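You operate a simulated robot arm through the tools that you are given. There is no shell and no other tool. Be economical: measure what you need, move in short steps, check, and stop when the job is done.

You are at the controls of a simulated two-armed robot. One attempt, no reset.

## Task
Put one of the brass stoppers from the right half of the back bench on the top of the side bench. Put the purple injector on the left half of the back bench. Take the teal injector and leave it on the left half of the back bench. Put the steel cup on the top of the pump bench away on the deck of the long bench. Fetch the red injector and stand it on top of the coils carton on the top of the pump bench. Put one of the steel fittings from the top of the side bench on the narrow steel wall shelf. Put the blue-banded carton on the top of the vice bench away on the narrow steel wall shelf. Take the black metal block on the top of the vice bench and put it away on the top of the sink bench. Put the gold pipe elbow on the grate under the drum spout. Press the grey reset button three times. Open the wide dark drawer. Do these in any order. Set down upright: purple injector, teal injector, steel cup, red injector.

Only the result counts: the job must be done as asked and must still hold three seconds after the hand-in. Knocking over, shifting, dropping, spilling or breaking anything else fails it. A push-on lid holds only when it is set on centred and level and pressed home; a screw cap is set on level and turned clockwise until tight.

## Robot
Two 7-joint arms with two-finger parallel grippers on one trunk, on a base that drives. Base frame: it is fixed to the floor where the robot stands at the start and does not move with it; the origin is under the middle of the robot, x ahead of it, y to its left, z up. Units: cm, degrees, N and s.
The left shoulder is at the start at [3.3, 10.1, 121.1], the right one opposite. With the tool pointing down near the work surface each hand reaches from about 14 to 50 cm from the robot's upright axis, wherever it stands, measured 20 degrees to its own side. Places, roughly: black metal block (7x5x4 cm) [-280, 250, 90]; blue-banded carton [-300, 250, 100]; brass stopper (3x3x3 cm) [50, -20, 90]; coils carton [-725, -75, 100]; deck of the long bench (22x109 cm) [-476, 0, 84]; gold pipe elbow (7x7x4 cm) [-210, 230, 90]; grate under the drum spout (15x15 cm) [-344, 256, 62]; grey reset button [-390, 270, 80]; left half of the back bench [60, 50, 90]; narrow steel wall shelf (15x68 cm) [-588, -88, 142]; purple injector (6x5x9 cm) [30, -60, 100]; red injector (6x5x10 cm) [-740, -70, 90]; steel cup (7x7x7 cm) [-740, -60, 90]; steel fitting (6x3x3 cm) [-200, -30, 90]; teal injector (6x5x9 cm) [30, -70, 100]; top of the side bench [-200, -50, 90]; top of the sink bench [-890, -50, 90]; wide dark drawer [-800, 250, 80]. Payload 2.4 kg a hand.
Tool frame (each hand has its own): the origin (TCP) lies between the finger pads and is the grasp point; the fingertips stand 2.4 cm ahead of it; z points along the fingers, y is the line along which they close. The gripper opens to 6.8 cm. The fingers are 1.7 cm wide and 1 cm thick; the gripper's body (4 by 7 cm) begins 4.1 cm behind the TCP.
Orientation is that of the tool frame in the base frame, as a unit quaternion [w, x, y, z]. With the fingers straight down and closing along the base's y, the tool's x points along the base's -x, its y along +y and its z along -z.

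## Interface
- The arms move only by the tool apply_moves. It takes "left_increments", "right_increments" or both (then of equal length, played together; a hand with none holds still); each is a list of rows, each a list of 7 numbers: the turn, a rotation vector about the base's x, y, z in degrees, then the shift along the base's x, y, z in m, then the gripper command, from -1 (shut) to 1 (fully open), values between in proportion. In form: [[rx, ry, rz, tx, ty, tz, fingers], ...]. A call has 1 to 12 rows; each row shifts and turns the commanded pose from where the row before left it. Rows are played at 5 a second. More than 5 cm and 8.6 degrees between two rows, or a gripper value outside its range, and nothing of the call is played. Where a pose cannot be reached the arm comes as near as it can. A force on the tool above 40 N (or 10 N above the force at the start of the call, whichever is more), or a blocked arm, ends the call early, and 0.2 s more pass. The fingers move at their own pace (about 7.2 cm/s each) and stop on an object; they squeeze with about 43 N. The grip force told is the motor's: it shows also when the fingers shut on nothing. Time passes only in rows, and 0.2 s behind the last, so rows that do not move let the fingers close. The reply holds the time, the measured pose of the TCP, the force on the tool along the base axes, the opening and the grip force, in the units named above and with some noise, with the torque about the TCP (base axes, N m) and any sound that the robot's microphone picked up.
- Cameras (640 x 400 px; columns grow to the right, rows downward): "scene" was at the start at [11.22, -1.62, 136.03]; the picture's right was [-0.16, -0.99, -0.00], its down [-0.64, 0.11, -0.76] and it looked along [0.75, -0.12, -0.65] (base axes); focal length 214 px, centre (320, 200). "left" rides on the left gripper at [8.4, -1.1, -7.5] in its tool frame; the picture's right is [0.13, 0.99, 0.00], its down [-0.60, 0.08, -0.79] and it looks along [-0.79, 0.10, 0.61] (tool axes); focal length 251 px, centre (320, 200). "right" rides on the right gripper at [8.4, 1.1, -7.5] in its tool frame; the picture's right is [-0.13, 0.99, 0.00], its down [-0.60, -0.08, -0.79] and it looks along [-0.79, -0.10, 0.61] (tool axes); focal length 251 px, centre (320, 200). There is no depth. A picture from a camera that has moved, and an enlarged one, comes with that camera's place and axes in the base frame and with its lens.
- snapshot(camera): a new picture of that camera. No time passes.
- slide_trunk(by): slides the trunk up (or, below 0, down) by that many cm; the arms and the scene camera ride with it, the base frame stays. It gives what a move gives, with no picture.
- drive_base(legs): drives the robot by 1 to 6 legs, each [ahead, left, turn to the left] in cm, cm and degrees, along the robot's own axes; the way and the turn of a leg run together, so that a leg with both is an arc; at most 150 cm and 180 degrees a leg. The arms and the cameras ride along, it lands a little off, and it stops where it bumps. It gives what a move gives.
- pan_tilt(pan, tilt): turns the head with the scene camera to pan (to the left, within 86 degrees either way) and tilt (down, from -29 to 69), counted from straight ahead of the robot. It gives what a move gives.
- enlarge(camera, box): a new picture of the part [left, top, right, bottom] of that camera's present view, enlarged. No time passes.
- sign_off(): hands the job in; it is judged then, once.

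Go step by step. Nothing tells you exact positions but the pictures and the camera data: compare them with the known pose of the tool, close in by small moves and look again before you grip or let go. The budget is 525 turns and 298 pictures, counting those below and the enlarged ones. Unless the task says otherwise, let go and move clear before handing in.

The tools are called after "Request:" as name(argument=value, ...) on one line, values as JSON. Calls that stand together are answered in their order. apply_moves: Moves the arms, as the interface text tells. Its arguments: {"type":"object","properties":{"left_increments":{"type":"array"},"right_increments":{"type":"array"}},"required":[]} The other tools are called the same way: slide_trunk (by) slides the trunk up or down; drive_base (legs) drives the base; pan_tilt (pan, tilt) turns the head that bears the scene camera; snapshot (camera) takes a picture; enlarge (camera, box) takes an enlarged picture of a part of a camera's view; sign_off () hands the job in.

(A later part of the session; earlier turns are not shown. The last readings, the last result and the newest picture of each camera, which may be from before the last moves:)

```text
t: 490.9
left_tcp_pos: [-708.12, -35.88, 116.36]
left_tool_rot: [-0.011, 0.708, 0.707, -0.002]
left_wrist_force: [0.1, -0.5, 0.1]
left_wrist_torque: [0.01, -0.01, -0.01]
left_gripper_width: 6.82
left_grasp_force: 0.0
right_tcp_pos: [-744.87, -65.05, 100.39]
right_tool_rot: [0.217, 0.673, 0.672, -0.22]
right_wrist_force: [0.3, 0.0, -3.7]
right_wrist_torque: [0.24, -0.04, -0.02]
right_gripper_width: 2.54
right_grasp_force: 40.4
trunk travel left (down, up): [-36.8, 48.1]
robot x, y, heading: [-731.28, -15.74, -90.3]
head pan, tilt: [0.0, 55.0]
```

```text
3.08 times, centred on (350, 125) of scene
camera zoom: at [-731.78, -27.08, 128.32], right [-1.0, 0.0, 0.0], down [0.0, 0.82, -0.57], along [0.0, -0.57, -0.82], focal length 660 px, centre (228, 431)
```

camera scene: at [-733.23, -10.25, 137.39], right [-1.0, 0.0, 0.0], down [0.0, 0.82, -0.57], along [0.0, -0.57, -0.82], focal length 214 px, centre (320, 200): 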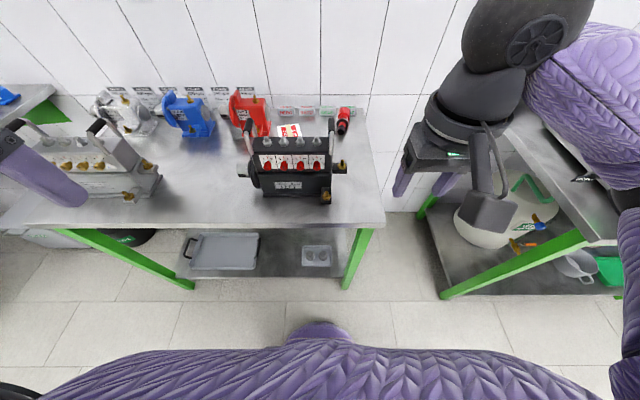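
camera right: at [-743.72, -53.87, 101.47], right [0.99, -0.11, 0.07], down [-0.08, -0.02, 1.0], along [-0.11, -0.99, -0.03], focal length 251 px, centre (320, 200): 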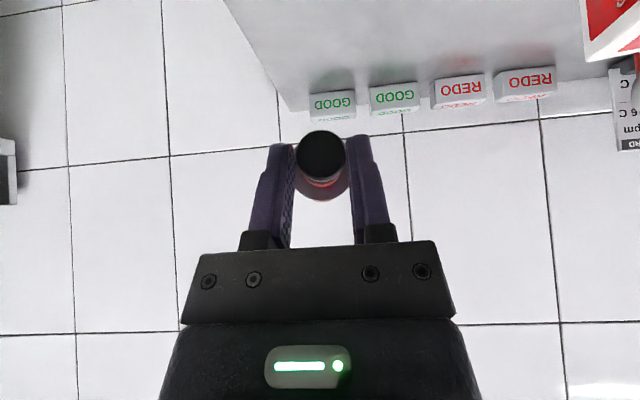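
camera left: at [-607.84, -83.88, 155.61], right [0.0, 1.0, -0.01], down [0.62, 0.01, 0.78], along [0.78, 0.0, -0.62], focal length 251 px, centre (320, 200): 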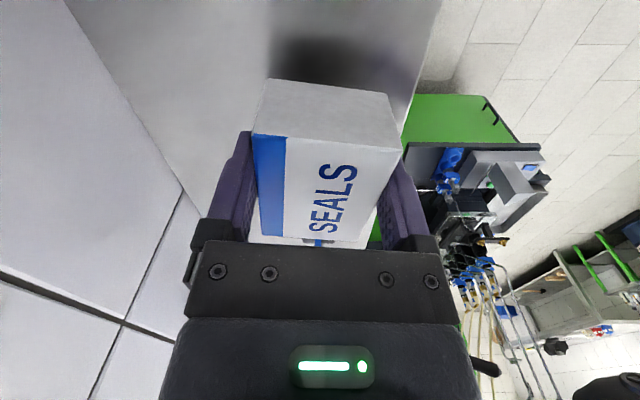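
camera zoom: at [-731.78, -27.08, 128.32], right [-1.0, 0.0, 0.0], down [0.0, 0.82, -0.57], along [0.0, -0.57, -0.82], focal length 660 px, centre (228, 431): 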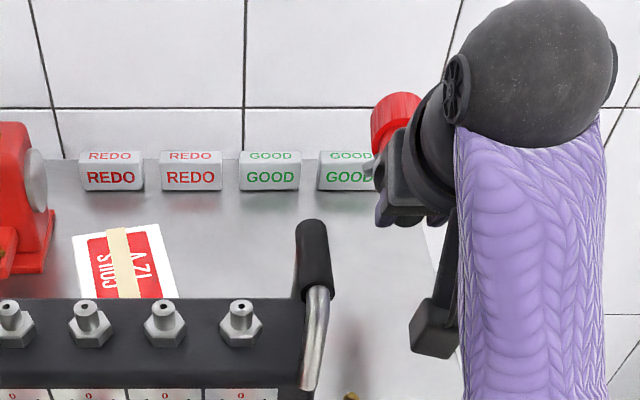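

Excellent: the injector is lifted, horizontal, held by its foot. I'll back away from the bench and pitch the right hand up so the injector stands upright in the air.

Request:
drive_base(legs=[[-45, 0, 0]])

Request:
apply_moves(right_increments=[[-8, 0, 0, 0.005, 0, 0, -1], [-8, 0, 0, 0.005, 0, 0, -1], [-8, 0, 0, 0.01, 0, 0, -1], [-8, 0, 0, 0.01, 0, 0, -1], [-8, 0, 0, 0.01, 0, 0, -1], [-8, 0, 0, 0.01, 0, 0, -1], [-8, 0, 0, 0.01, 0, 0, -1], [-8, 0, 0, 0.01, 0, 0, -1], [-8, 0, 0, 0.01, 0, 0, -1], [-8, 0, 0, 0.01, 0, 0, -1], [-8, 0, 0, 0, 0, 0, -1], [0, 0, 0, 0, 0, 0, -1]])

Request:
pan_tilt(pan=-5, tilt=35)

Request:
snapshot(camera="scene")

```text
t: 493.5
left_tcp_pos: [-707.98, 8.37, 116.29]
left_tool_rot: [-0.011, 0.703, 0.711, -0.002]
left_wrist_force: [1.3, -0.4, -0.3]
left_wrist_torque: [-0.03, -0.05, 0.03]
left_gripper_width: 6.79
left_grasp_force: 0.0
right_tcp_pos: [-744.38, -21.45, 100.35]
right_tool_rot: [0.217, 0.669, 0.677, -0.218]
right_wrist_force: [0.3, 0.5, -2.7]
right_wrist_torque: [0.22, 0.0, 0.0]
right_gripper_width: 2.55
right_grasp_force: 40.9
trunk travel left (down, up): [-36.8, 48.1]
robot x, y, heading: [-731.72, 27.75, -89.4]
head pan, tilt: [0.0, 55.0]
```

```text
t: 495.6
left_tcp_pos: [-707.96, 8.31, 116.33]
left_tool_rot: [-0.01, 0.704, 0.71, -0.002]
left_wrist_force: [-0.6, -0.1, -0.7]
left_wrist_torque: [0.03, 0.01, 0.0]
left_gripper_width: 6.8
left_grasp_force: 0.1
right_tcp_pos: [-739.56, -21.95, 98.98]
right_tool_rot: [-0.525, -0.385, -0.48, 0.588]
right_wrist_force: [-0.5, -0.9, -2.4]
right_wrist_torque: [0.11, 0.02, 0.01]
right_gripper_width: 2.53
right_grasp_force: 40.9
right hand out of reach, approached as far as the arm can: row 9
trunk travel left (down, up): [-36.8, 48.1]
robot x, y, heading: [-731.61, 27.97, -89.5]
head pan, tilt: [0.0, 55.0]
stopped in row 10 (right hand): the arm was blocked; the commanded pose is now the measured one
```

```text
t: 496.4
left_tcp_pos: [-707.94, 8.23, 116.27]
left_tool_rot: [-0.011, 0.702, 0.712, -0.002]
left_wrist_force: [-0.3, 0.8, 0.8]
left_wrist_torque: [-0.03, -0.03, 0.02]
left_gripper_width: 6.83
left_grasp_force: 0.0
right_tcp_pos: [-739.67, -21.8, 98.89]
right_tool_rot: [-0.526, -0.384, -0.48, 0.588]
right_wrist_force: [-0.1, 0.4, -2.2]
right_wrist_torque: [0.14, 0.07, -0.03]
right_gripper_width: 2.52
right_grasp_force: 40.4
trunk travel left (down, up): [-36.8, 48.1]
robot x, y, heading: [-731.63, 27.69, -89.6]
head pan, tilt: [-5.0, 35.0]
```

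```text
68 pictures are left
camera scene: at [-732.52, 15.15, 131.14], right [-1.0, 0.08, 0.0], down [0.04, 0.57, -0.82], along [-0.06, -0.82, -0.57], focal length 214 px, centre (320, 200)
```

scene: 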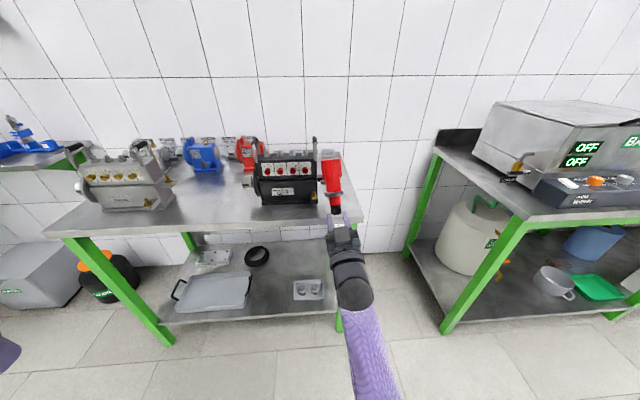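

The injector is now about 68° upright in the right hand. I'll bring it closer to the chest so the left hand can reach its cap from above.

Request:
apply_moves(right_increments=[[0, 0, 0, 0.01, 0.02, 0.01, -1], [0, 0, 0, 0.01, 0.02, 0.01, -1], [0, 0, 0, 0.015, 0.02, 0.01, -1], [0, 0, 0, 0.015, 0.02, 0.01, -1], [0, 0, 0, 0.015, 0.02, 0, -1], [0, 0, 0, 0.015, 0.015, 0, -1], [0, 0, 0, 0, 0, 0, -1]])

Request:
snapshot(camera="scene")

Request:
snapshot(camera="left")

```text
t: 497.1
left_tcp_pos: [-707.98, 8.24, 116.34]
left_tool_rot: [-0.011, 0.703, 0.711, -0.001]
left_wrist_force: [-0.4, -0.8, -0.5]
left_wrist_torque: [-0.01, -0.02, 0.03]
left_gripper_width: 6.79
left_grasp_force: 0.1
right_tcp_pos: [-738.75, -19.33, 108.46]
right_tool_rot: [-0.534, -0.312, -0.44, 0.651]
right_wrist_force: [0.6, 0.0, -2.8]
right_wrist_torque: [0.09, 0.02, 0.01]
right_gripper_width: 2.53
right_grasp_force: 40.4
trunk travel left (down, up): [-36.8, 48.1]
robot x, y, heading: [-732.26, 27.82, -89.4]
head pan, tilt: [-5.0, 35.0]
stopped in row 3 (right hand): the arm was blocked; the commanded pose is now the measured one
```

```text
67 pictures are left
camera scene: at [-732.54, 15.12, 131.14], right [-1.0, 0.08, 0.0], down [0.04, 0.57, -0.82], along [-0.06, -0.82, -0.57], focal length 214 px, centre (320, 200)
```

scene: 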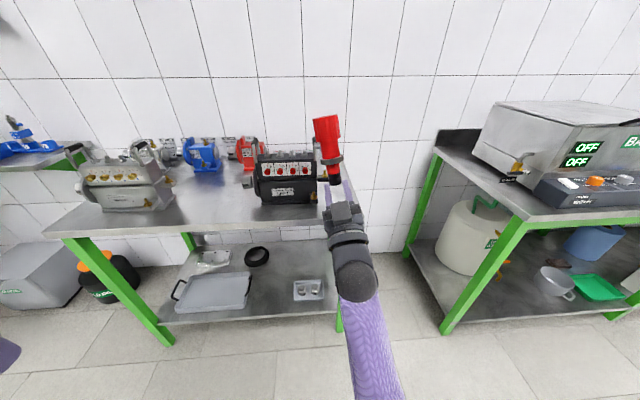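

```text
66 pictures are left
camera left: at [-709.18, 16.62, 123.83], right [0.99, 0.14, -0.02], down [0.1, -0.61, 0.78], along [0.1, -0.78, -0.62], focal length 251 px, centre (320, 200)
```

left: 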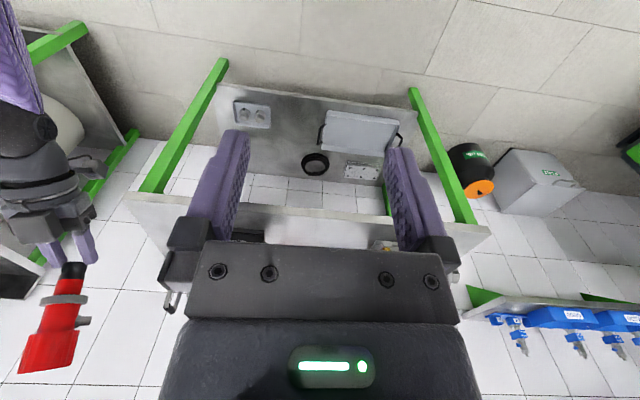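

Request:
apply_moves(right_increments=[[0, 0, 0, 0.005, 0, -0.03, -1], [0, 0, 0, 0.01, 0, -0.03, -1], [0, 0, 0, 0.015, 0.005, -0.03, -1], [0, 0, 0, 0.015, 0.005, -0.03, -1], [0, 0, 0, 0.015, 0.01, -0.03, -1], [0, 0, 0, 0.015, 0.01, -0.03, -1], [0, 0, 0, 0, 0, 0, -1]])

Request:
snapshot(camera="scene")

```text
t: 498.1
left_tcp_pos: [-707.93, 8.23, 116.27]
left_tool_rot: [-0.011, 0.703, 0.711, -0.001]
left_wrist_force: [-1.0, -1.1, -0.2]
left_wrist_torque: [0.01, 0.01, 0.0]
left_gripper_width: 6.79
left_grasp_force: 0.1
right_tcp_pos: [-738.72, -19.79, 98.11]
right_tool_rot: [-0.499, -0.252, -0.458, 0.691]
right_wrist_force: [0.3, -0.1, -3.8]
right_wrist_torque: [0.07, 0.06, 0.01]
right_gripper_width: 2.51
right_grasp_force: 41.1
trunk travel left (down, up): [-36.8, 48.1]
robot x, y, heading: [-732.39, 27.59, -89.7]
head pan, tilt: [-5.0, 35.0]
stopped in row 4 (right hand): the arm was blocked; the commanded pose is now the measured one
```

```text
65 pictures are left
camera scene: at [-732.54, 15.15, 131.15], right [-1.0, 0.08, 0.0], down [0.04, 0.57, -0.82], along [-0.06, -0.82, -0.57], focal length 214 px, centre (320, 200)
```

scene: 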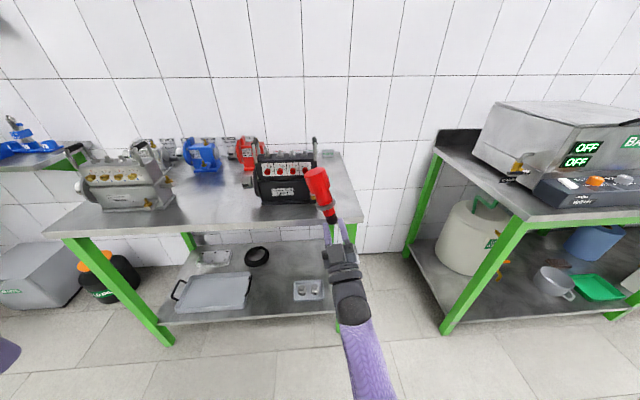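

Request:
apply_moves(right_increments=[[0, -5.5, 0, 0, -0.01, 0, -1], [0, -5.5, 0, 0, -0.01, 0, -1], [0, -5.5, 0, 0, 0, 0, -1], [0, -5.3, 0, 0, 0, 0, -1], [0, 0, 0, 0, 0, 0, -1]])

Request:
enlarge(camera="scene", box=[240, 120, 420, 300])

```text
t: 499.3
left_tcp_pos: [-707.98, 8.26, 116.2]
left_tool_rot: [-0.011, 0.703, 0.711, -0.002]
left_wrist_force: [-0.3, -0.6, 0.7]
left_wrist_torque: [-0.01, 0.0, 0.06]
left_gripper_width: 6.75
left_grasp_force: 0.0
right_tcp_pos: [-740.1, -21.9, 97.76]
right_tool_rot: [-0.565, -0.367, -0.364, 0.644]
right_wrist_force: [0.1, -0.3, -3.0]
right_wrist_torque: [0.12, 0.0, 0.01]
right_gripper_width: 2.52
right_grasp_force: 41.0
trunk travel left (down, up): [-36.8, 48.1]
robot x, y, heading: [-731.72, 27.48, -89.4]
head pan, tilt: [-5.0, 35.0]
```

```text
2.22 times, centred on (330, 210) of scene
camera zoom: at [-732.53, 15.14, 131.14], right [-1.0, 0.08, 0.0], down [0.04, 0.57, -0.82], along [-0.06, -0.82, -0.57], focal length 477 px, centre (298, 178)
```

zoom: 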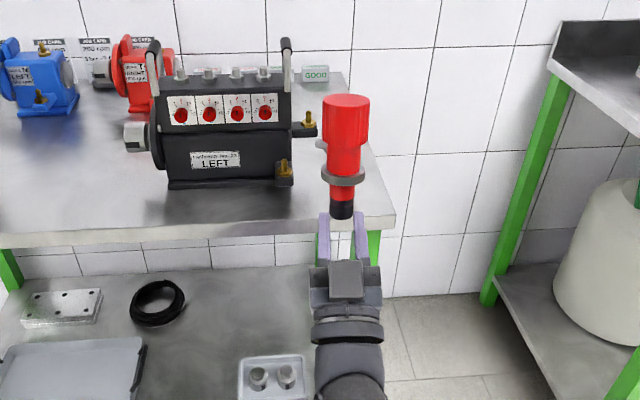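

The injector is nearly vertical in the right hand, cap at about [-739.8, -24.7, 109]. I'll bring the left hand in, tilted 45°, to grip the cap.

Request:
apply_moves(left_increments=[[-7.5, 0, 0, -0.02, -0.01, 0.02, 0.6], [-7.5, 0, 0, -0.03, -0.01, 0.02, 0.6], [-7.5, 0, 0, -0.03, -0.01, 0.02, 0.6], [-7.5, 0, 0, -0.03, -0.02, 0.01, 0.6], [-7.5, 0, 0, -0.03, -0.02, 0, 0.6], [-7.5, 0, 0, -0.03, -0.02, 0, 0.6], [0, 0, 0, -0.03, -0.02, 0, 0.6], [0, 0, 0, -0.03, -0.02, 0, 0.6], [0, 0, 0, -0.03, -0.02, 0, 0.6], [0, 0, 0, -0.03, -0.02, 0, 0.6], [0, 0, 0, 0, 0, 0, 0.6]])

Request:
snapshot(camera="left")

Request:
enlarge(camera="scene", box=[240, 80, 420, 260])

```text
t: 501.7
left_tcp_pos: [-736.92, -8.72, 123.3]
left_tool_rot: [0.259, 0.653, 0.657, -0.273]
left_wrist_force: [0.8, -0.6, -0.6]
left_wrist_torque: [-0.02, 0.01, 0.0]
left_gripper_width: 5.44
left_grasp_force: 0.1
right_tcp_pos: [-739.99, -21.97, 97.97]
right_tool_rot: [-0.567, -0.367, -0.361, 0.643]
right_wrist_force: [0.3, -0.5, -1.9]
right_wrist_torque: [0.04, 0.0, 0.01]
right_gripper_width: 2.51
right_grasp_force: 40.8
trunk travel left (down, up): [-36.8, 48.1]
robot x, y, heading: [-731.92, 27.92, -89.3]
head pan, tilt: [-5.0, 35.0]
```

```text
63 pictures are left
camera left: at [-738.1, 2.59, 122.77], right [0.99, 0.09, -0.11], down [0.1, 0.12, 0.99], along [0.1, -0.99, 0.11], focal length 251 px, centre (320, 200)
```

left: 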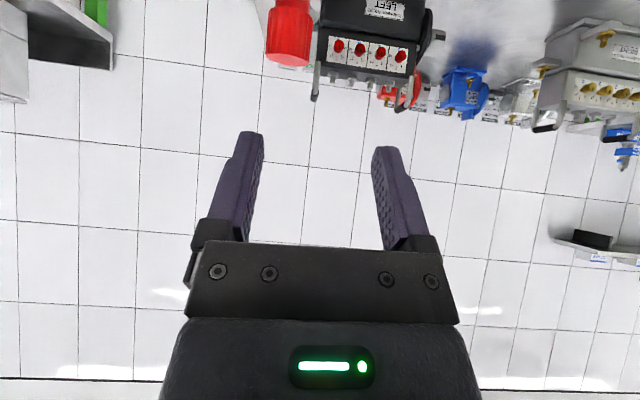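

```text
2.22 times, centred on (330, 170) of scene
camera zoom: at [-732.55, 15.13, 131.14], right [-1.0, 0.08, 0.0], down [0.04, 0.57, -0.82], along [-0.06, -0.82, -0.57], focal length 477 px, centre (298, 267)
```

zoom: 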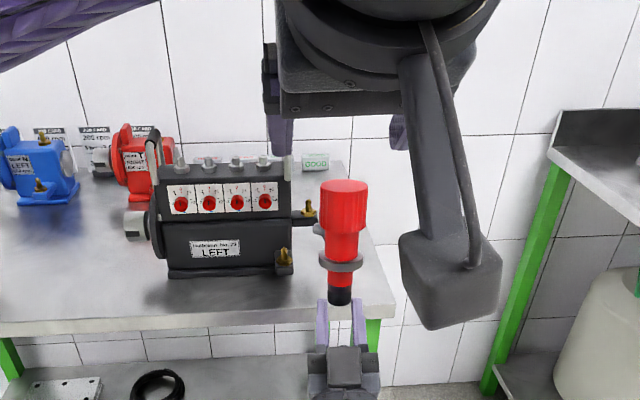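

The red cap is wider than the others (about 4.4 cm), which explains the earlier miss. I'll open fully and move in along the tool axis.

Request:
apply_moves(left_increments=[[0, 0, 0, -0.01, -0.03, -0.01, 1], [0, 0, 0, -0.01, -0.03, -0.02, 1], [0, 0, 0, -0.01, -0.03, -0.03, 1], [0, 0, 0, 0, -0.02, -0.03, 1], [0, 0, 0, 0, 0, 0, 1]])

Request:
snapshot(camera="left")

Request:
enlarge(camera="scene", box=[240, 80, 420, 260])

```text
t: 502.9
left_tcp_pos: [-740.11, -19.42, 114.33]
left_tool_rot: [0.258, 0.653, 0.657, -0.274]
left_wrist_force: [0.0, -0.3, -0.7]
left_wrist_torque: [0.0, 0.03, 0.0]
left_gripper_width: 6.79
left_grasp_force: 0.3
right_tcp_pos: [-739.92, -21.98, 97.97]
right_tool_rot: [-0.567, -0.367, -0.361, 0.643]
right_wrist_force: [-0.5, 0.9, -3.8]
right_wrist_torque: [0.1, -0.01, 0.01]
right_gripper_width: 2.52
right_grasp_force: 40.1
trunk travel left (down, up): [-36.8, 48.1]
robot x, y, heading: [-732.09, 27.7, -89.6]
head pan, tilt: [-5.0, 35.0]
```

```text
61 pictures are left
camera left: at [-741.22, -8.24, 113.71], right [0.99, 0.09, -0.11], down [0.1, 0.12, 0.99], along [0.1, -0.99, 0.11], focal length 251 px, centre (320, 200)
```

left: 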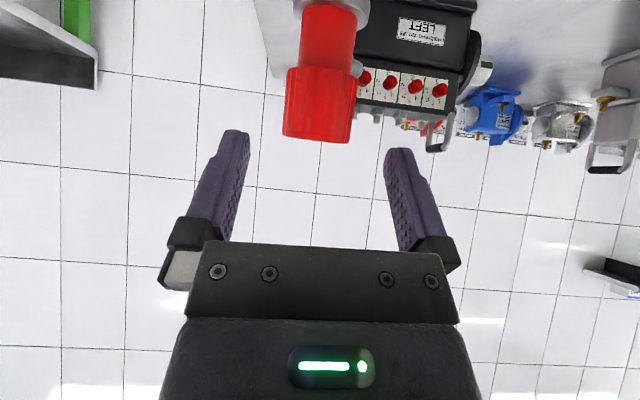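

```text
2.22 times, centred on (330, 170) of scene
camera zoom: at [-732.54, 15.13, 131.14], right [-1.0, 0.08, 0.0], down [0.04, 0.57, -0.82], along [-0.06, -0.82, -0.57], focal length 477 px, centre (298, 267)
```

zoom: 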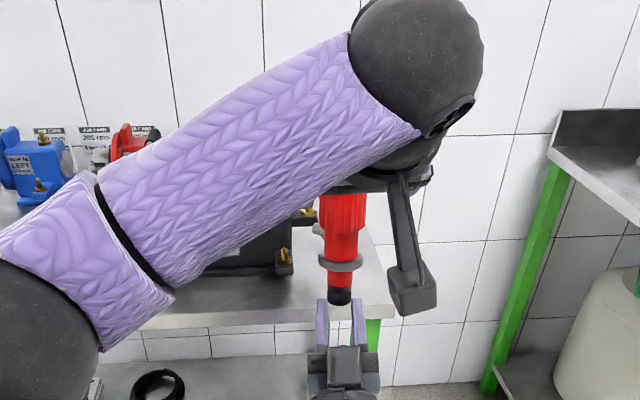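

Request:
apply_moves(left_increments=[[0, 0, 0, -0.002, -0.02, -0.02, 1], [0, 0, 0, 0, -0.02, -0.02, 1], [0, 0, 0, 0, -0.006, -0.008, 1], [0, 0, 0, 0, 0, 0, 1]])

Request:
snapshot(camera="left")

```text
t: 503.9
left_tcp_pos: [-740.27, -24.42, 109.45]
left_tool_rot: [0.259, 0.653, 0.657, -0.273]
left_wrist_force: [-0.2, -0.6, 0.1]
left_wrist_torque: [0.02, 0.03, 0.0]
left_gripper_width: 6.8
left_grasp_force: 0.0
right_tcp_pos: [-740.0, -21.92, 97.96]
right_tool_rot: [-0.568, -0.366, -0.361, 0.643]
right_wrist_force: [-0.4, -0.4, -2.9]
right_wrist_torque: [0.07, -0.03, 0.01]
right_gripper_width: 2.49
right_grasp_force: 41.3
trunk travel left (down, up): [-36.8, 48.1]
robot x, y, heading: [-732.23, 27.82, -89.3]
head pan, tilt: [-5.0, 35.0]
```

```text
59 pictures are left
camera left: at [-741.41, -13.03, 108.87], right [0.99, 0.09, -0.11], down [0.1, 0.12, 0.99], along [0.1, -0.99, 0.11], focal length 251 px, centre (320, 200)
```

left: 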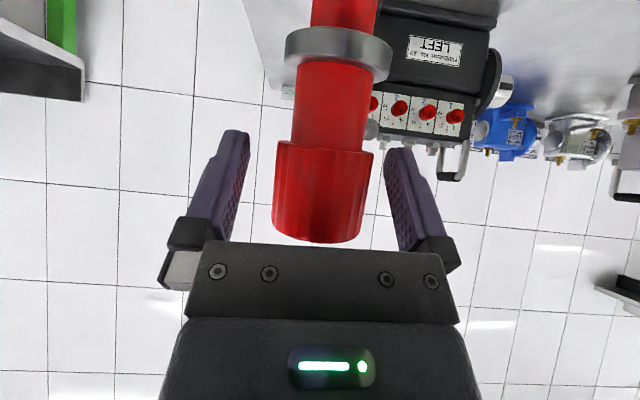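

The cap is now squarely between the left fingers. I'll close the left hand.

Request:
apply_moves(left_increments=[[0, 0, 0, 0, 0, 0, 0.5], [0, 0, 0, 0, 0, 0, 0.2], [0, 0, 0, 0, 0, 0, -1], [0, 0, 0, 0, 0, 0, -1], [0, 0, 0, 0, 0, 0, -1]])

Request:
snapshot(camera="left")

```text
t: 505.1
left_tcp_pos: [-740.27, -24.32, 109.29]
left_tool_rot: [0.259, 0.653, 0.657, -0.273]
left_wrist_force: [12.6, 3.1, 0.7]
left_wrist_torque: [-0.02, -0.98, 0.04]
left_gripper_width: 4.33
left_grasp_force: 43.1
right_tcp_pos: [-739.91, -22.02, 98.02]
right_tool_rot: [-0.568, -0.366, -0.361, 0.643]
right_wrist_force: [-12.7, -2.6, -3.7]
right_wrist_torque: [0.33, -0.49, -0.35]
right_gripper_width: 2.51
right_grasp_force: 40.2
trunk travel left (down, up): [-36.8, 48.1]
robot x, y, heading: [-732.06, 27.82, -89.5]
head pan, tilt: [-5.0, 35.0]
```

```text
58 pictures are left
camera left: at [-741.37, -13.05, 108.89], right [0.99, 0.09, -0.11], down [0.1, 0.12, 0.99], along [0.1, -0.99, 0.11], focal length 251 px, centre (320, 200)
```

left: 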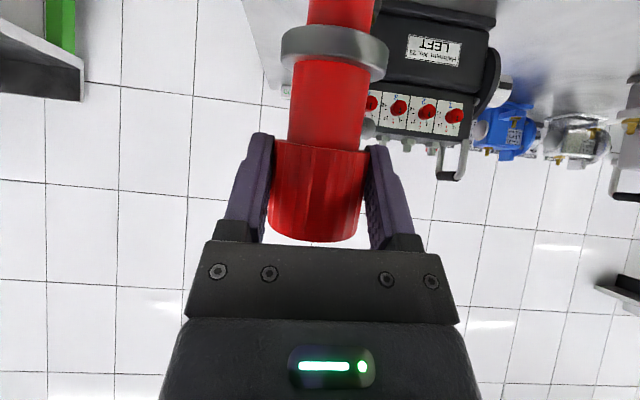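

Both hold it. The right hand now releases and withdraws back and down.

Request:
apply_moves(right_increments=[[0, 0, 0, 0, 0, 0, 0], [0, 0, 0, 0, 0, 0, 0.5], [0, 0, 0, 0, 0, 0, 0.5], [0, 0, 0, 0, 0.02, -0.01, 0.5], [0, 0, 0, 0, 0.025, -0.015, 0.5], [0, 0, 0, -0.01, 0.025, -0.02, 0.5], [0, 0, 0, 0, 0, 0, 0.5]])

Request:
snapshot(camera="left")

Request:
snapshot(camera="scene")

```text
t: 506.3
left_tcp_pos: [-740.28, -24.31, 109.34]
left_tool_rot: [0.258, 0.654, 0.657, -0.273]
left_wrist_force: [-0.2, -1.0, -3.1]
left_wrist_torque: [0.0, 0.0, -0.02]
left_gripper_width: 4.33
left_grasp_force: 43.3
right_tcp_pos: [-739.84, -20.85, 104.05]
right_tool_rot: [-0.6, -0.312, -0.297, 0.675]
right_wrist_force: [-0.1, -0.4, -0.7]
right_wrist_torque: [0.01, 0.0, 0.01]
right_gripper_width: 5.09
right_grasp_force: 0.1
trunk travel left (down, up): [-36.8, 48.1]
robot x, y, heading: [-732.44, 28.04, -89.3]
head pan, tilt: [-5.0, 35.0]
stopped in row 6 (right hand): the arm was blocked; the commanded pose is now the measured one
```

```text
57 pictures are left
camera left: at [-741.43, -13.04, 108.86], right [0.99, 0.09, -0.11], down [0.1, 0.12, 0.99], along [0.1, -0.99, 0.11], focal length 251 px, centre (320, 200)
```

left: 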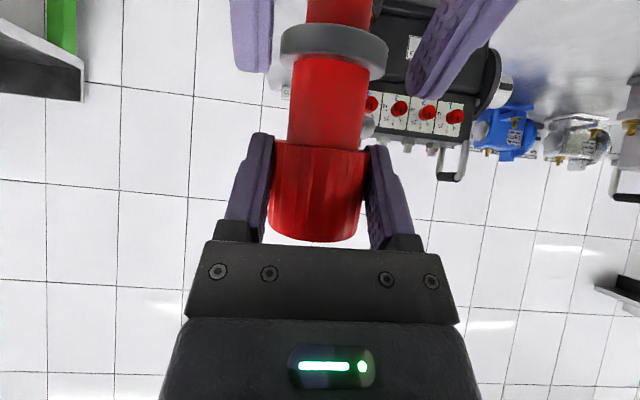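

```text
56 pictures are left
camera scene: at [-732.57, 15.11, 131.14], right [-1.0, 0.08, 0.0], down [0.04, 0.57, -0.82], along [-0.06, -0.82, -0.57], focal length 214 px, centre (320, 200)
```

scene: 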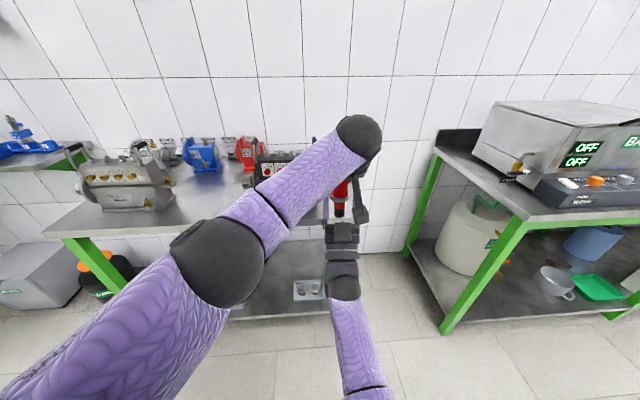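

The right arm resists moving back, so I'll lift the injector up and away with the left hand instead.

Request:
apply_moves(left_increments=[[0, 0, 0, 0, 0, 0.03, -1], [0, 0, 0, 0, 0, 0.04, -1], [0, 0, 0, 0, 0, 0.04, -1], [0, 0, 0, 0.01, 0, 0.03, -1], [0, 0, 0, 0.03, 0.01, 0.01, -1], [0, 0, 0, 0.04, 0.02, 0, -1], [0, 0, 0, 0.04, 0.02, 0, -1], [0, 0, 0, 0.04, 0.02, 0, -1], [0, 0, 0, 0, 0, 0, -1]])

Request:
snapshot(camera="scene")

```text
t: 508.3
left_tcp_pos: [-722.98, -16.46, 123.89]
left_tool_rot: [0.258, 0.654, 0.657, -0.273]
left_wrist_force: [0.1, -0.4, -2.4]
left_wrist_torque: [0.0, 0.01, -0.02]
left_gripper_width: 4.3
left_grasp_force: 43.3
left hand out of reach, approached as far as the arm can: row 3, 4
right_tcp_pos: [-739.75, -20.88, 103.94]
right_tool_rot: [-0.601, -0.311, -0.299, 0.673]
right_wrist_force: [0.5, -0.3, 0.3]
right_wrist_torque: [0.01, 0.0, 0.02]
right_gripper_width: 5.08
right_grasp_force: 0.0
trunk travel left (down, up): [-36.8, 48.1]
robot x, y, heading: [-731.97, 27.93, -89.5]
head pan, tilt: [-5.0, 35.0]
```

```text
55 pictures are left
camera scene: at [-732.51, 15.14, 131.14], right [-1.0, 0.08, 0.0], down [0.04, 0.57, -0.82], along [-0.06, -0.82, -0.57], focal length 214 px, centre (320, 200)
```

scene: 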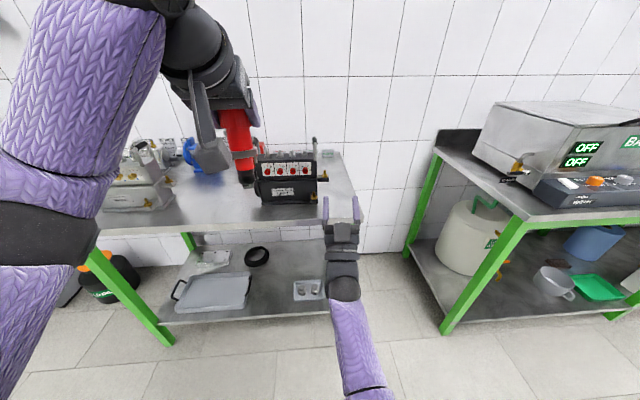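

The left hand holds the injector well. I'll unwind the right arm back to a normal downward pose, reversing its earlier rotation, before approaching the bench.

Request:
apply_moves(right_increments=[[6, 0, 0, -0.005, -0.01, 0, 0.3], [8, 0, 0, -0.005, -0.01, 0, 0.3], [8, 0, 0, -0.01, 0, 0, 0.3], [8, 0, 0, -0.01, 0, 0, 0.3], [8, 0, 0, -0.01, 0, 0, 0.3], [8, 0, 0, -0.01, 0, 0, 0.3], [8, 0, 0, -0.01, 0, 0, 0.3], [8, 0, 0, -0.01, 0, 0, 0.3], [8, 0, 0, -0.01, 0, 0, 0.3], [8, 0, 0, -0.01, 0, 0, 0.3], [8, 0, 0, 0, 0, 0, 0.3], [0, 0, 0, 0, 0, 0, 0.3]])

Request:
snapshot(camera="scene")

```text
t: 510.9
left_tcp_pos: [-722.9, -16.48, 123.77]
left_tool_rot: [0.259, 0.653, 0.657, -0.273]
left_wrist_force: [0.1, 0.4, -3.1]
left_wrist_torque: [-0.03, -0.01, -0.02]
left_gripper_width: 4.28
left_grasp_force: 42.7
right_tcp_pos: [-748.57, -22.69, 103.91]
right_tool_rot: [0.225, 0.642, 0.674, -0.287]
right_wrist_force: [-0.2, -0.2, 0.5]
right_wrist_torque: [0.0, 0.02, -0.01]
right_gripper_width: 4.43
right_grasp_force: 0.0
trunk travel left (down, up): [-36.8, 48.1]
robot x, y, heading: [-732.02, 27.79, -89.5]
head pan, tilt: [-5.0, 35.0]
```

```text
54 pictures are left
camera scene: at [-732.53, 15.13, 131.14], right [-1.0, 0.08, 0.0], down [0.04, 0.57, -0.82], along [-0.06, -0.82, -0.57], focal length 214 px, centre (320, 200)
```

scene: 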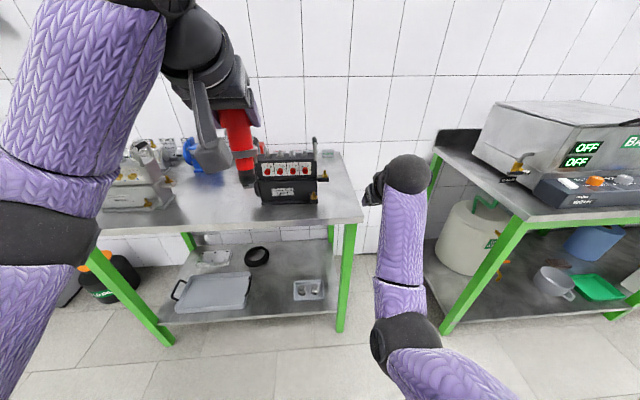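

Request:
apply_moves(right_increments=[[8, 0, 0, -0.03, 0.01, 0, 0.3], [8, 0, 0, -0.03, 0.01, 0, 0.3], [8, 0, 0, -0.03, 0.01, 0, 0.3], [8, 0, 0, -0.03, 0.01, 0.01, 0.3], [8, 0, 0, -0.02, 0.02, 0.02, 0.3], [0, 0, 0, -0.01, 0.03, 0.02, 0.3], [0, 0, 0, 0, 0.03, 0.02, 0.3], [0, 0, 0, 0, 0.03, 0.02, 0.3], [0, 0, 0, 0, 0, 0, 0.3]])

Request:
enlarge(camera="scene", box=[150, 50, 330, 220])

```text
t: 512.9
left_tcp_pos: [-722.98, -16.62, 123.81]
left_tool_rot: [0.258, 0.653, 0.657, -0.273]
left_wrist_force: [0.8, -0.2, -2.3]
left_wrist_torque: [0.0, -0.02, 0.0]
left_gripper_width: 4.3
left_grasp_force: 43.1
right_tcp_pos: [-763.67, -7.55, 112.98]
right_tool_rot: [-0.007, 0.68, 0.732, -0.04]
right_wrist_force: [0.2, -0.2, 0.6]
right_wrist_torque: [0.0, -0.04, 0.02]
right_gripper_width: 4.45
right_grasp_force: 0.0
trunk travel left (down, up): [-36.8, 48.1]
robot x, y, heading: [-732.01, 27.7, -89.5]
head pan, tilt: [-5.0, 35.0]
```

```text
2.35 times, centred on (240, 135) of scene
camera zoom: at [-732.54, 15.13, 131.14], right [-1.0, 0.08, 0.0], down [0.04, 0.57, -0.82], along [-0.06, -0.82, -0.57], focal length 505 px, centre (508, 353)
```

zoom: 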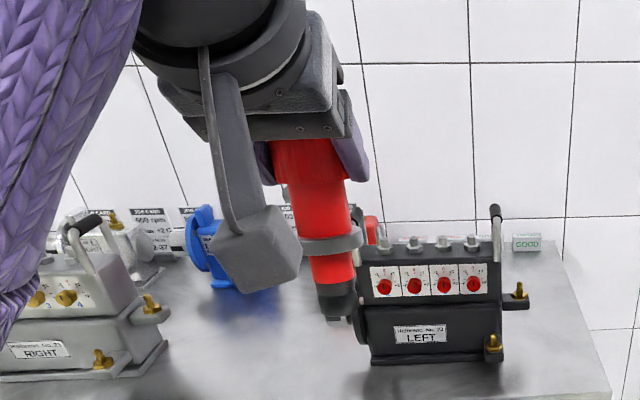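

Now I'll make the injector vertical (8.5° more pitch), raise it a little, and drive in over the pump.

Request:
apply_moves(left_increments=[[-4.3, 0, 0, 0, 0, 0.02, -1], [-4.2, 0, 0, 0, 0, 0.02, -1], [0, 0, 0, 0, 0, 0.01, -1], [0, 0, 0, 0, 0, 0, -1]])

Request:
drive_base(legs=[[0, -2, -0.5], [37, 0, 0]])

Request:
pan_tilt(pan=0, tilt=50)

Request:
snapshot(camera="scene")

Request:
snapshot(camera="left")

```text
t: 513.9
left_tcp_pos: [-723.07, -16.52, 128.88]
left_tool_rot: [0.306, 0.633, 0.635, -0.321]
left_wrist_force: [-0.3, 0.4, -2.6]
left_wrist_torque: [0.06, 0.01, 0.03]
left_gripper_width: 4.31
left_grasp_force: 42.7
right_tcp_pos: [-763.64, -7.75, 112.96]
right_tool_rot: [-0.008, 0.68, 0.732, -0.039]
right_wrist_force: [-0.1, -0.2, -0.5]
right_wrist_torque: [-0.02, -0.02, 0.0]
right_gripper_width: 4.42
right_grasp_force: 0.0
trunk travel left (down, up): [-36.8, 48.1]
robot x, y, heading: [-732.2, 27.71, -89.5]
head pan, tilt: [-5.0, 35.0]
```

```text
t: 516.7
left_tcp_pos: [-724.74, -53.32, 128.82]
left_tool_rot: [0.306, 0.633, 0.634, -0.322]
left_wrist_force: [-0.5, -1.4, -2.7]
left_wrist_torque: [0.03, -0.01, -0.02]
left_gripper_width: 4.3
left_grasp_force: 42.7
right_tcp_pos: [-765.44, -44.5, 112.91]
right_tool_rot: [-0.007, 0.68, 0.732, -0.04]
right_wrist_force: [0.7, 0.4, 0.2]
right_wrist_torque: [0.03, 0.02, -0.02]
right_gripper_width: 4.41
right_grasp_force: 0.0
trunk travel left (down, up): [-36.8, 48.1]
robot x, y, heading: [-734.0, -9.28, -89.4]
head pan, tilt: [-5.0, 35.0]
```

```text
t: 517.4
left_tcp_pos: [-724.92, -53.21, 128.82]
left_tool_rot: [0.305, 0.633, 0.634, -0.322]
left_wrist_force: [0.2, 0.6, -2.7]
left_wrist_torque: [0.04, -0.03, 0.02]
left_gripper_width: 4.3
left_grasp_force: 42.6
right_tcp_pos: [-765.37, -44.43, 112.91]
right_tool_rot: [-0.007, 0.681, 0.731, -0.039]
right_wrist_force: [0.4, 0.0, 0.4]
right_wrist_torque: [-0.02, 0.04, 0.05]
right_gripper_width: 4.41
right_grasp_force: 0.1
trunk travel left (down, up): [-36.8, 48.1]
robot x, y, heading: [-733.57, -8.84, -89.6]
head pan, tilt: [0.0, 50.0]
```

```text
52 pictures are left
camera scene: at [-733.62, -20.59, 128.98], right [-1.0, -0.01, 0.0], down [-0.01, 0.77, -0.64], along [0.01, -0.64, -0.77], focal length 214 px, centre (320, 200)
```

scene: 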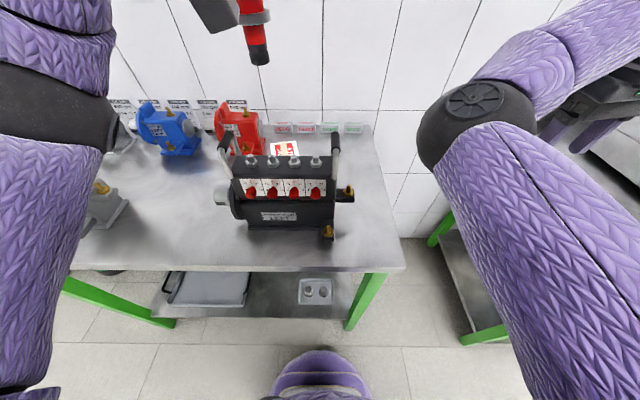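

```text
51 pictures are left
camera left: at [-726.03, -42.1, 126.61], right [0.99, 0.07, -0.12], down [0.1, 0.26, 0.96], along [0.1, -0.96, 0.25], focal length 251 px, centre (320, 200)
```

left: 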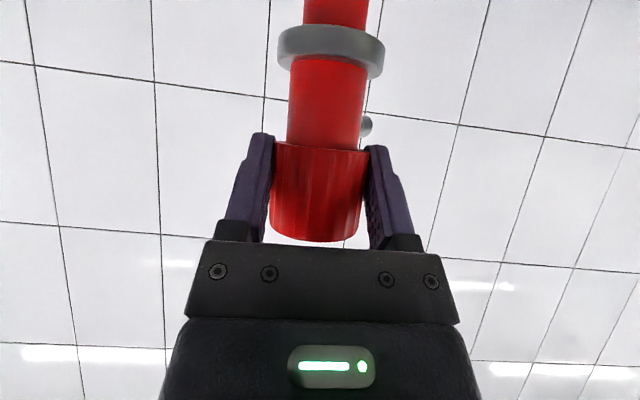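

The injector looks vertical. I'll raise the trunk to extend reach, then bring the injector over the carton at about [-724.7, -69].

Request:
slide_trunk(by=14)

Request:
apply_moves(left_increments=[[0, 0, 0, 0, 0, -0.04, -1], [0, 0, 0, 0, 0, -0.04, -1], [0, 0, 0, 0, -0.02, -0.04, -1], [0, 0, 0, 0, -0.03, -0.03, -1], [0, 0, 0, 0, -0.03, -0.02, -1], [0, 0, 0, 0, -0.04, -0.01, -1], [0, 0, 0, 0, -0.03, -0.01, -1], [0, 0, 0, 0, 0, 0, -1]])

Request:
snapshot(camera="left")

Request:
enlarge(camera="scene", box=[220, 80, 400, 230])

```text
t: 519.1
left_tcp_pos: [-724.81, -53.28, 142.8]
left_tool_rot: [0.306, 0.633, 0.635, -0.321]
left_wrist_force: [1.0, -0.3, -2.9]
left_wrist_torque: [0.02, 0.03, -0.01]
left_gripper_width: 4.28
left_grasp_force: 43.4
right_tcp_pos: [-765.41, -44.54, 126.89]
right_tool_rot: [-0.008, 0.68, 0.732, -0.04]
right_wrist_force: [1.0, 0.2, 0.0]
right_wrist_torque: [0.0, 0.0, 0.01]
right_gripper_width: 4.4
right_grasp_force: 0.0
trunk travel left (down, up): [-50.8, 34.1]
robot x, y, heading: [-733.8, -9.28, -89.5]
head pan, tilt: [0.0, 50.0]
```

```text
t: 520.9
left_tcp_pos: [-724.98, -68.17, 123.85]
left_tool_rot: [0.307, 0.632, 0.635, -0.321]
left_wrist_force: [0.0, -0.2, -3.4]
left_wrist_torque: [0.05, 0.01, 0.0]
left_gripper_width: 4.27
left_grasp_force: 42.8
right_tcp_pos: [-765.53, -44.4, 126.94]
right_tool_rot: [-0.007, 0.681, 0.731, -0.039]
right_wrist_force: [0.4, 0.4, -0.3]
right_wrist_torque: [-0.05, 0.02, -0.01]
right_gripper_width: 4.43
right_grasp_force: 0.1
trunk travel left (down, up): [-50.8, 34.1]
robot x, y, heading: [-734.01, -9.16, -89.4]
head pan, tilt: [0.0, 50.0]
```

```text
50 pictures are left
camera left: at [-726.11, -57.14, 121.66], right [0.99, 0.07, -0.12], down [0.1, 0.26, 0.96], along [0.1, -0.96, 0.25], focal length 251 px, centre (320, 200)
```

left: 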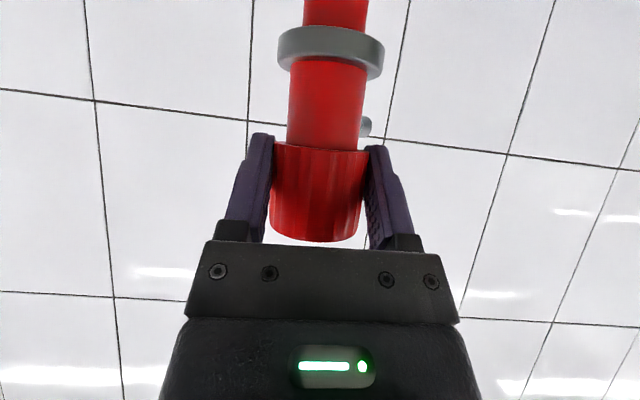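

```text
2.67 times, centred on (310, 155) of scene
camera zoom: at [-733.62, -18.93, 143.05], right [-1.0, -0.01, 0.0], down [-0.01, 0.77, -0.64], along [0.01, -0.64, -0.77], focal length 572 px, centre (347, 320)
```

zoom: 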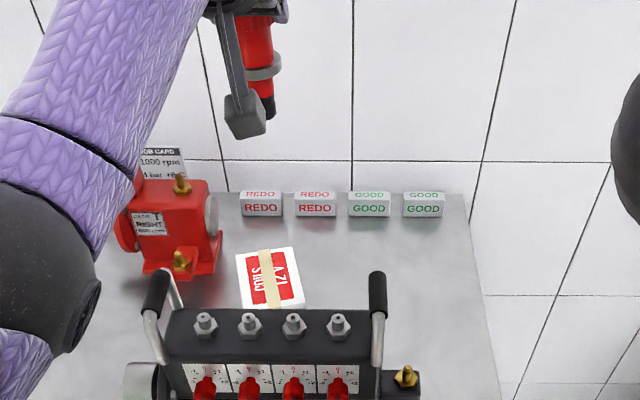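

Request:
apply_moves(left_increments=[[0, 0, 0, 0.005, -0.002, -0.04, -1], [0, 0, 0, 0, 0, -0.04, -1], [0, 0, 0, 0, 0, -0.04, -1], [0, 0, 0, 0, 0, -0.035, -1], [0, 0, 0, 0, 0, 0, -1]])

Request:
enlarge(camera="scene", box=[220, 80, 400, 230])

Request:
snapshot(camera="left")

```text
t: 522.1
left_tcp_pos: [-724.45, -68.58, 108.31]
left_tool_rot: [0.306, 0.633, 0.635, -0.321]
left_wrist_force: [-0.7, 1.2, -3.8]
left_wrist_torque: [0.04, -0.05, -0.01]
left_gripper_width: 4.29
left_grasp_force: 42.7
right_tcp_pos: [-765.48, -44.35, 127.06]
right_tool_rot: [-0.007, 0.681, 0.732, -0.04]
right_wrist_force: [0.6, -0.3, 0.1]
right_wrist_torque: [0.04, 0.03, 0.01]
right_gripper_width: 4.44
right_grasp_force: 0.0
trunk travel left (down, up): [-50.8, 34.1]
robot x, y, heading: [-733.69, -8.92, -89.4]
head pan, tilt: [0.0, 50.0]
```

```text
2.67 times, centred on (310, 155) of scene
camera zoom: at [-733.62, -18.93, 143.05], right [-1.0, -0.01, 0.0], down [-0.01, 0.77, -0.64], along [0.01, -0.64, -0.77], focal length 572 px, centre (347, 320)
```

zoom: 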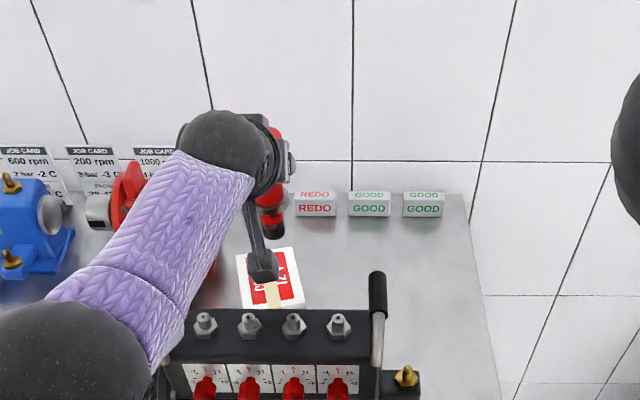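

```text
47 pictures are left
camera left: at [-725.62, -57.53, 106.17], right [0.99, 0.07, -0.12], down [0.1, 0.26, 0.96], along [0.1, -0.96, 0.25], focal length 251 px, centre (320, 200)
```

left: 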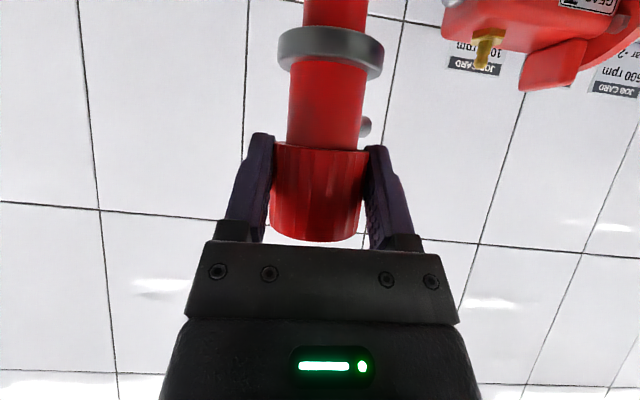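

Request:
apply_moves(left_increments=[[0, 0, 0, 0, 0, -0.03, -1], [0, 0, 0, 0, 0, -0.01, -1], [0, 0, 0, 0, 0, -0.003, -1], [0, 0, 0, 0, 0, -0.003, -1], [0, 0, 0, 0, 0, 0, -1]])

Request:
enlarge(camera="scene", box=[220, 80, 400, 230])

```text
t: 523.3
left_tcp_pos: [-724.19, -68.09, 103.87]
left_tool_rot: [0.306, 0.633, 0.634, -0.322]
left_wrist_force: [-0.6, -8.3, 2.0]
left_wrist_torque: [0.6, 0.0, -0.05]
left_gripper_width: 4.29
left_grasp_force: 43.2
left hand out of reach, approached as far as the arm can: row 2
right_tcp_pos: [-765.45, -44.51, 126.9]
right_tool_rot: [-0.007, 0.681, 0.732, -0.039]
right_wrist_force: [-0.4, -0.5, -0.5]
right_wrist_torque: [0.02, 0.04, 0.03]
right_gripper_width: 4.41
right_grasp_force: 0.1
trunk travel left (down, up): [-50.8, 34.1]
robot x, y, heading: [-733.26, -8.59, -89.5]
head pan, tilt: [0.0, 50.0]
```

```text
2.67 times, centred on (310, 155) of scene
camera zoom: at [-733.64, -19.04, 143.04], right [-1.0, -0.01, 0.0], down [-0.01, 0.77, -0.64], along [0.01, -0.64, -0.77], focal length 572 px, centre (347, 320)
```

zoom: 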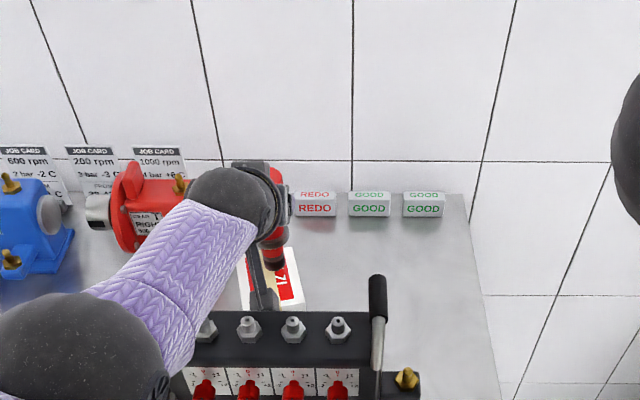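

The camera bracket is brushing the pump's back edge. I'll lift 1 cm and move 1.5 cm further toward the wall.

Request:
apply_moves(left_increments=[[0, 0, 0, 0, -0.005, 0.015, -1], [0, 0, 0, 0, 0, 0, -1]])

Request:
drive_base(legs=[[1.5, 0, 0]])

Request:
enlarge(camera="scene", box=[240, 100, 360, 220])

```text
t: 523.9
left_tcp_pos: [-724.1, -68.48, 105.49]
left_tool_rot: [0.306, 0.633, 0.634, -0.321]
left_wrist_force: [-0.6, -0.4, -2.3]
left_wrist_torque: [0.03, -0.03, 0.01]
left_gripper_width: 4.25
left_grasp_force: 43.3
right_tcp_pos: [-765.57, -44.53, 126.96]
right_tool_rot: [-0.008, 0.681, 0.731, -0.04]
right_wrist_force: [0.2, -0.5, -0.7]
right_wrist_torque: [-0.03, 0.01, -0.03]
right_gripper_width: 4.42
right_grasp_force: 0.1
trunk travel left (down, up): [-50.8, 34.1]
robot x, y, heading: [-733.9, -8.83, -89.3]
head pan, tilt: [0.0, 50.0]
```

```text
t: 524.7
left_tcp_pos: [-724.23, -70.07, 105.37]
left_tool_rot: [0.306, 0.633, 0.635, -0.321]
left_wrist_force: [-1.1, -0.3, -2.9]
left_wrist_torque: [0.05, 0.01, 0.01]
left_gripper_width: 4.29
left_grasp_force: 43.3
right_tcp_pos: [-765.5, -46.14, 127.01]
right_tool_rot: [-0.008, 0.68, 0.732, -0.04]
right_wrist_force: [0.1, -0.7, -0.2]
right_wrist_torque: [0.0, 0.02, 0.0]
right_gripper_width: 4.42
right_grasp_force: 0.2
trunk travel left (down, up): [-50.8, 34.1]
robot x, y, heading: [-733.75, -10.39, -89.3]
head pan, tilt: [0.0, 50.0]
```

```text
3.33 times, centred on (300, 160) of scene
camera zoom: at [-733.62, -20.59, 143.04], right [-1.0, -0.01, 0.0], down [-0.01, 0.77, -0.64], along [0.01, -0.64, -0.77], focal length 715 px, centre (387, 333)
```

zoom: 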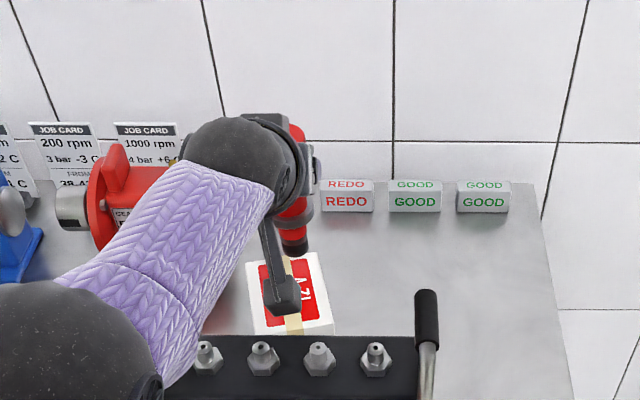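

The foot is close to the carton's back edge, so I'll bring it 0.9 cm toward the robot and lower to contact.

Request:
apply_moves(left_increments=[[0, 0, 0, 0, 0.009, 0, -1], [0, 0, 0, 0, 0, -0.01, -1], [0, 0, 0, 0, 0, -0.003, -1], [0, 0, 0, 0, 0, 0, -1]])

Request:
enlarge(camera="scene", box=[240, 100, 360, 220])

```text
t: 525.7
left_tcp_pos: [-724.2, -68.9, 104.0]
left_tool_rot: [0.306, 0.633, 0.634, -0.322]
left_wrist_force: [-0.4, -0.7, -2.9]
left_wrist_torque: [0.02, -0.01, 0.01]
left_gripper_width: 4.29
left_grasp_force: 43.1
right_tcp_pos: [-765.44, -45.98, 126.97]
right_tool_rot: [-0.007, 0.681, 0.731, -0.04]
right_wrist_force: [-0.2, 0.5, 0.5]
right_wrist_torque: [-0.02, -0.01, 0.0]
right_gripper_width: 4.42
right_grasp_force: 0.1
trunk travel left (down, up): [-50.8, 34.1]
robot x, y, heading: [-733.58, -10.68, -89.5]
head pan, tilt: [0.0, 50.0]
```

```text
3.33 times, centred on (300, 160) of scene
camera zoom: at [-733.63, -20.45, 143.05], right [-1.0, -0.01, 0.0], down [-0.01, 0.77, -0.64], along [0.01, -0.64, -0.77], focal length 715 px, centre (387, 333)
```

zoom: 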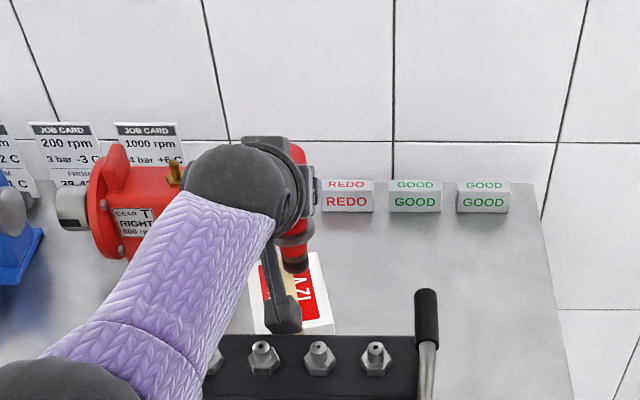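

Request:
apply_moves(left_increments=[[0, 0, 0, 0, 0, -0.002, -1], [0, 0, 0, 0, 0, -0.002, -1], [0, 0, 0, 0, 0, -0.002, -1], [0, 0, 0, 0, 0, -0.002, -1], [0, 0, 0, 0, 0, 0, -1]])

```text
t: 526.9
left_tcp_pos: [-724.08, -69.2, 103.28]
left_tool_rot: [0.307, 0.633, 0.634, -0.321]
left_wrist_force: [0.6, 0.2, -3.4]
left_wrist_torque: [0.02, -0.05, 0.02]
left_gripper_width: 4.28
left_grasp_force: 42.8
right_tcp_pos: [-765.44, -45.99, 126.97]
right_tool_rot: [-0.007, 0.681, 0.731, -0.04]
right_wrist_force: [-0.2, 0.1, -0.7]
right_wrist_torque: [0.03, 0.01, 0.01]
right_gripper_width: 4.41
right_grasp_force: 0.1
trunk travel left (down, up): [-50.8, 34.1]
robot x, y, heading: [-733.71, -10.73, -89.5]
head pan, tilt: [0.0, 50.0]
```

Request:
apply_moves(left_increments=[[0, 0, 0, 0, 0.001, -0.003, -1], [0, 0, 0, 0, 0, -0.002, -1], [0, 0, 0, 0, 0, -0.002, -1], [0, 0, 0, 0, 0, -0.002, -1], [0, 0, 0, 0, 0, 0, -1]])

Request:
enlarge(camera="scene", box=[240, 100, 360, 220])

```text
t: 528.1
left_tcp_pos: [-724.25, -68.81, 102.67]
left_tool_rot: [0.308, 0.632, 0.633, -0.324]
left_wrist_force: [1.8, -3.4, 19.8]
left_wrist_torque: [-0.5, -0.41, 0.0]
left_gripper_width: 4.29
left_grasp_force: 43.1
right_tcp_pos: [-765.49, -45.78, 127.06]
right_tool_rot: [-0.007, 0.681, 0.731, -0.04]
right_wrist_force: [0.4, 0.2, 0.1]
right_wrist_torque: [-0.01, -0.02, 0.01]
right_gripper_width: 4.42
right_grasp_force: 0.1
trunk travel left (down, up): [-50.8, 34.1]
robot x, y, heading: [-733.61, -10.64, -89.7]
head pan, tilt: [0.0, 50.0]
```

```text
3.33 times, centred on (300, 160) of scene
camera zoom: at [-733.63, -20.23, 143.09], right [-1.0, -0.01, 0.0], down [-0.01, 0.77, -0.64], along [0.01, -0.64, -0.77], focal length 715 px, centre (387, 333)
```

zoom: 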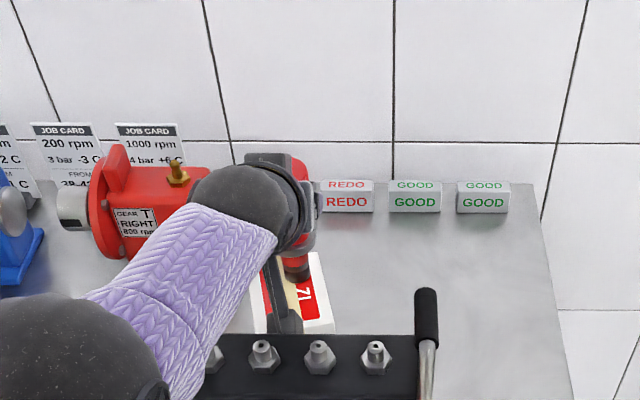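

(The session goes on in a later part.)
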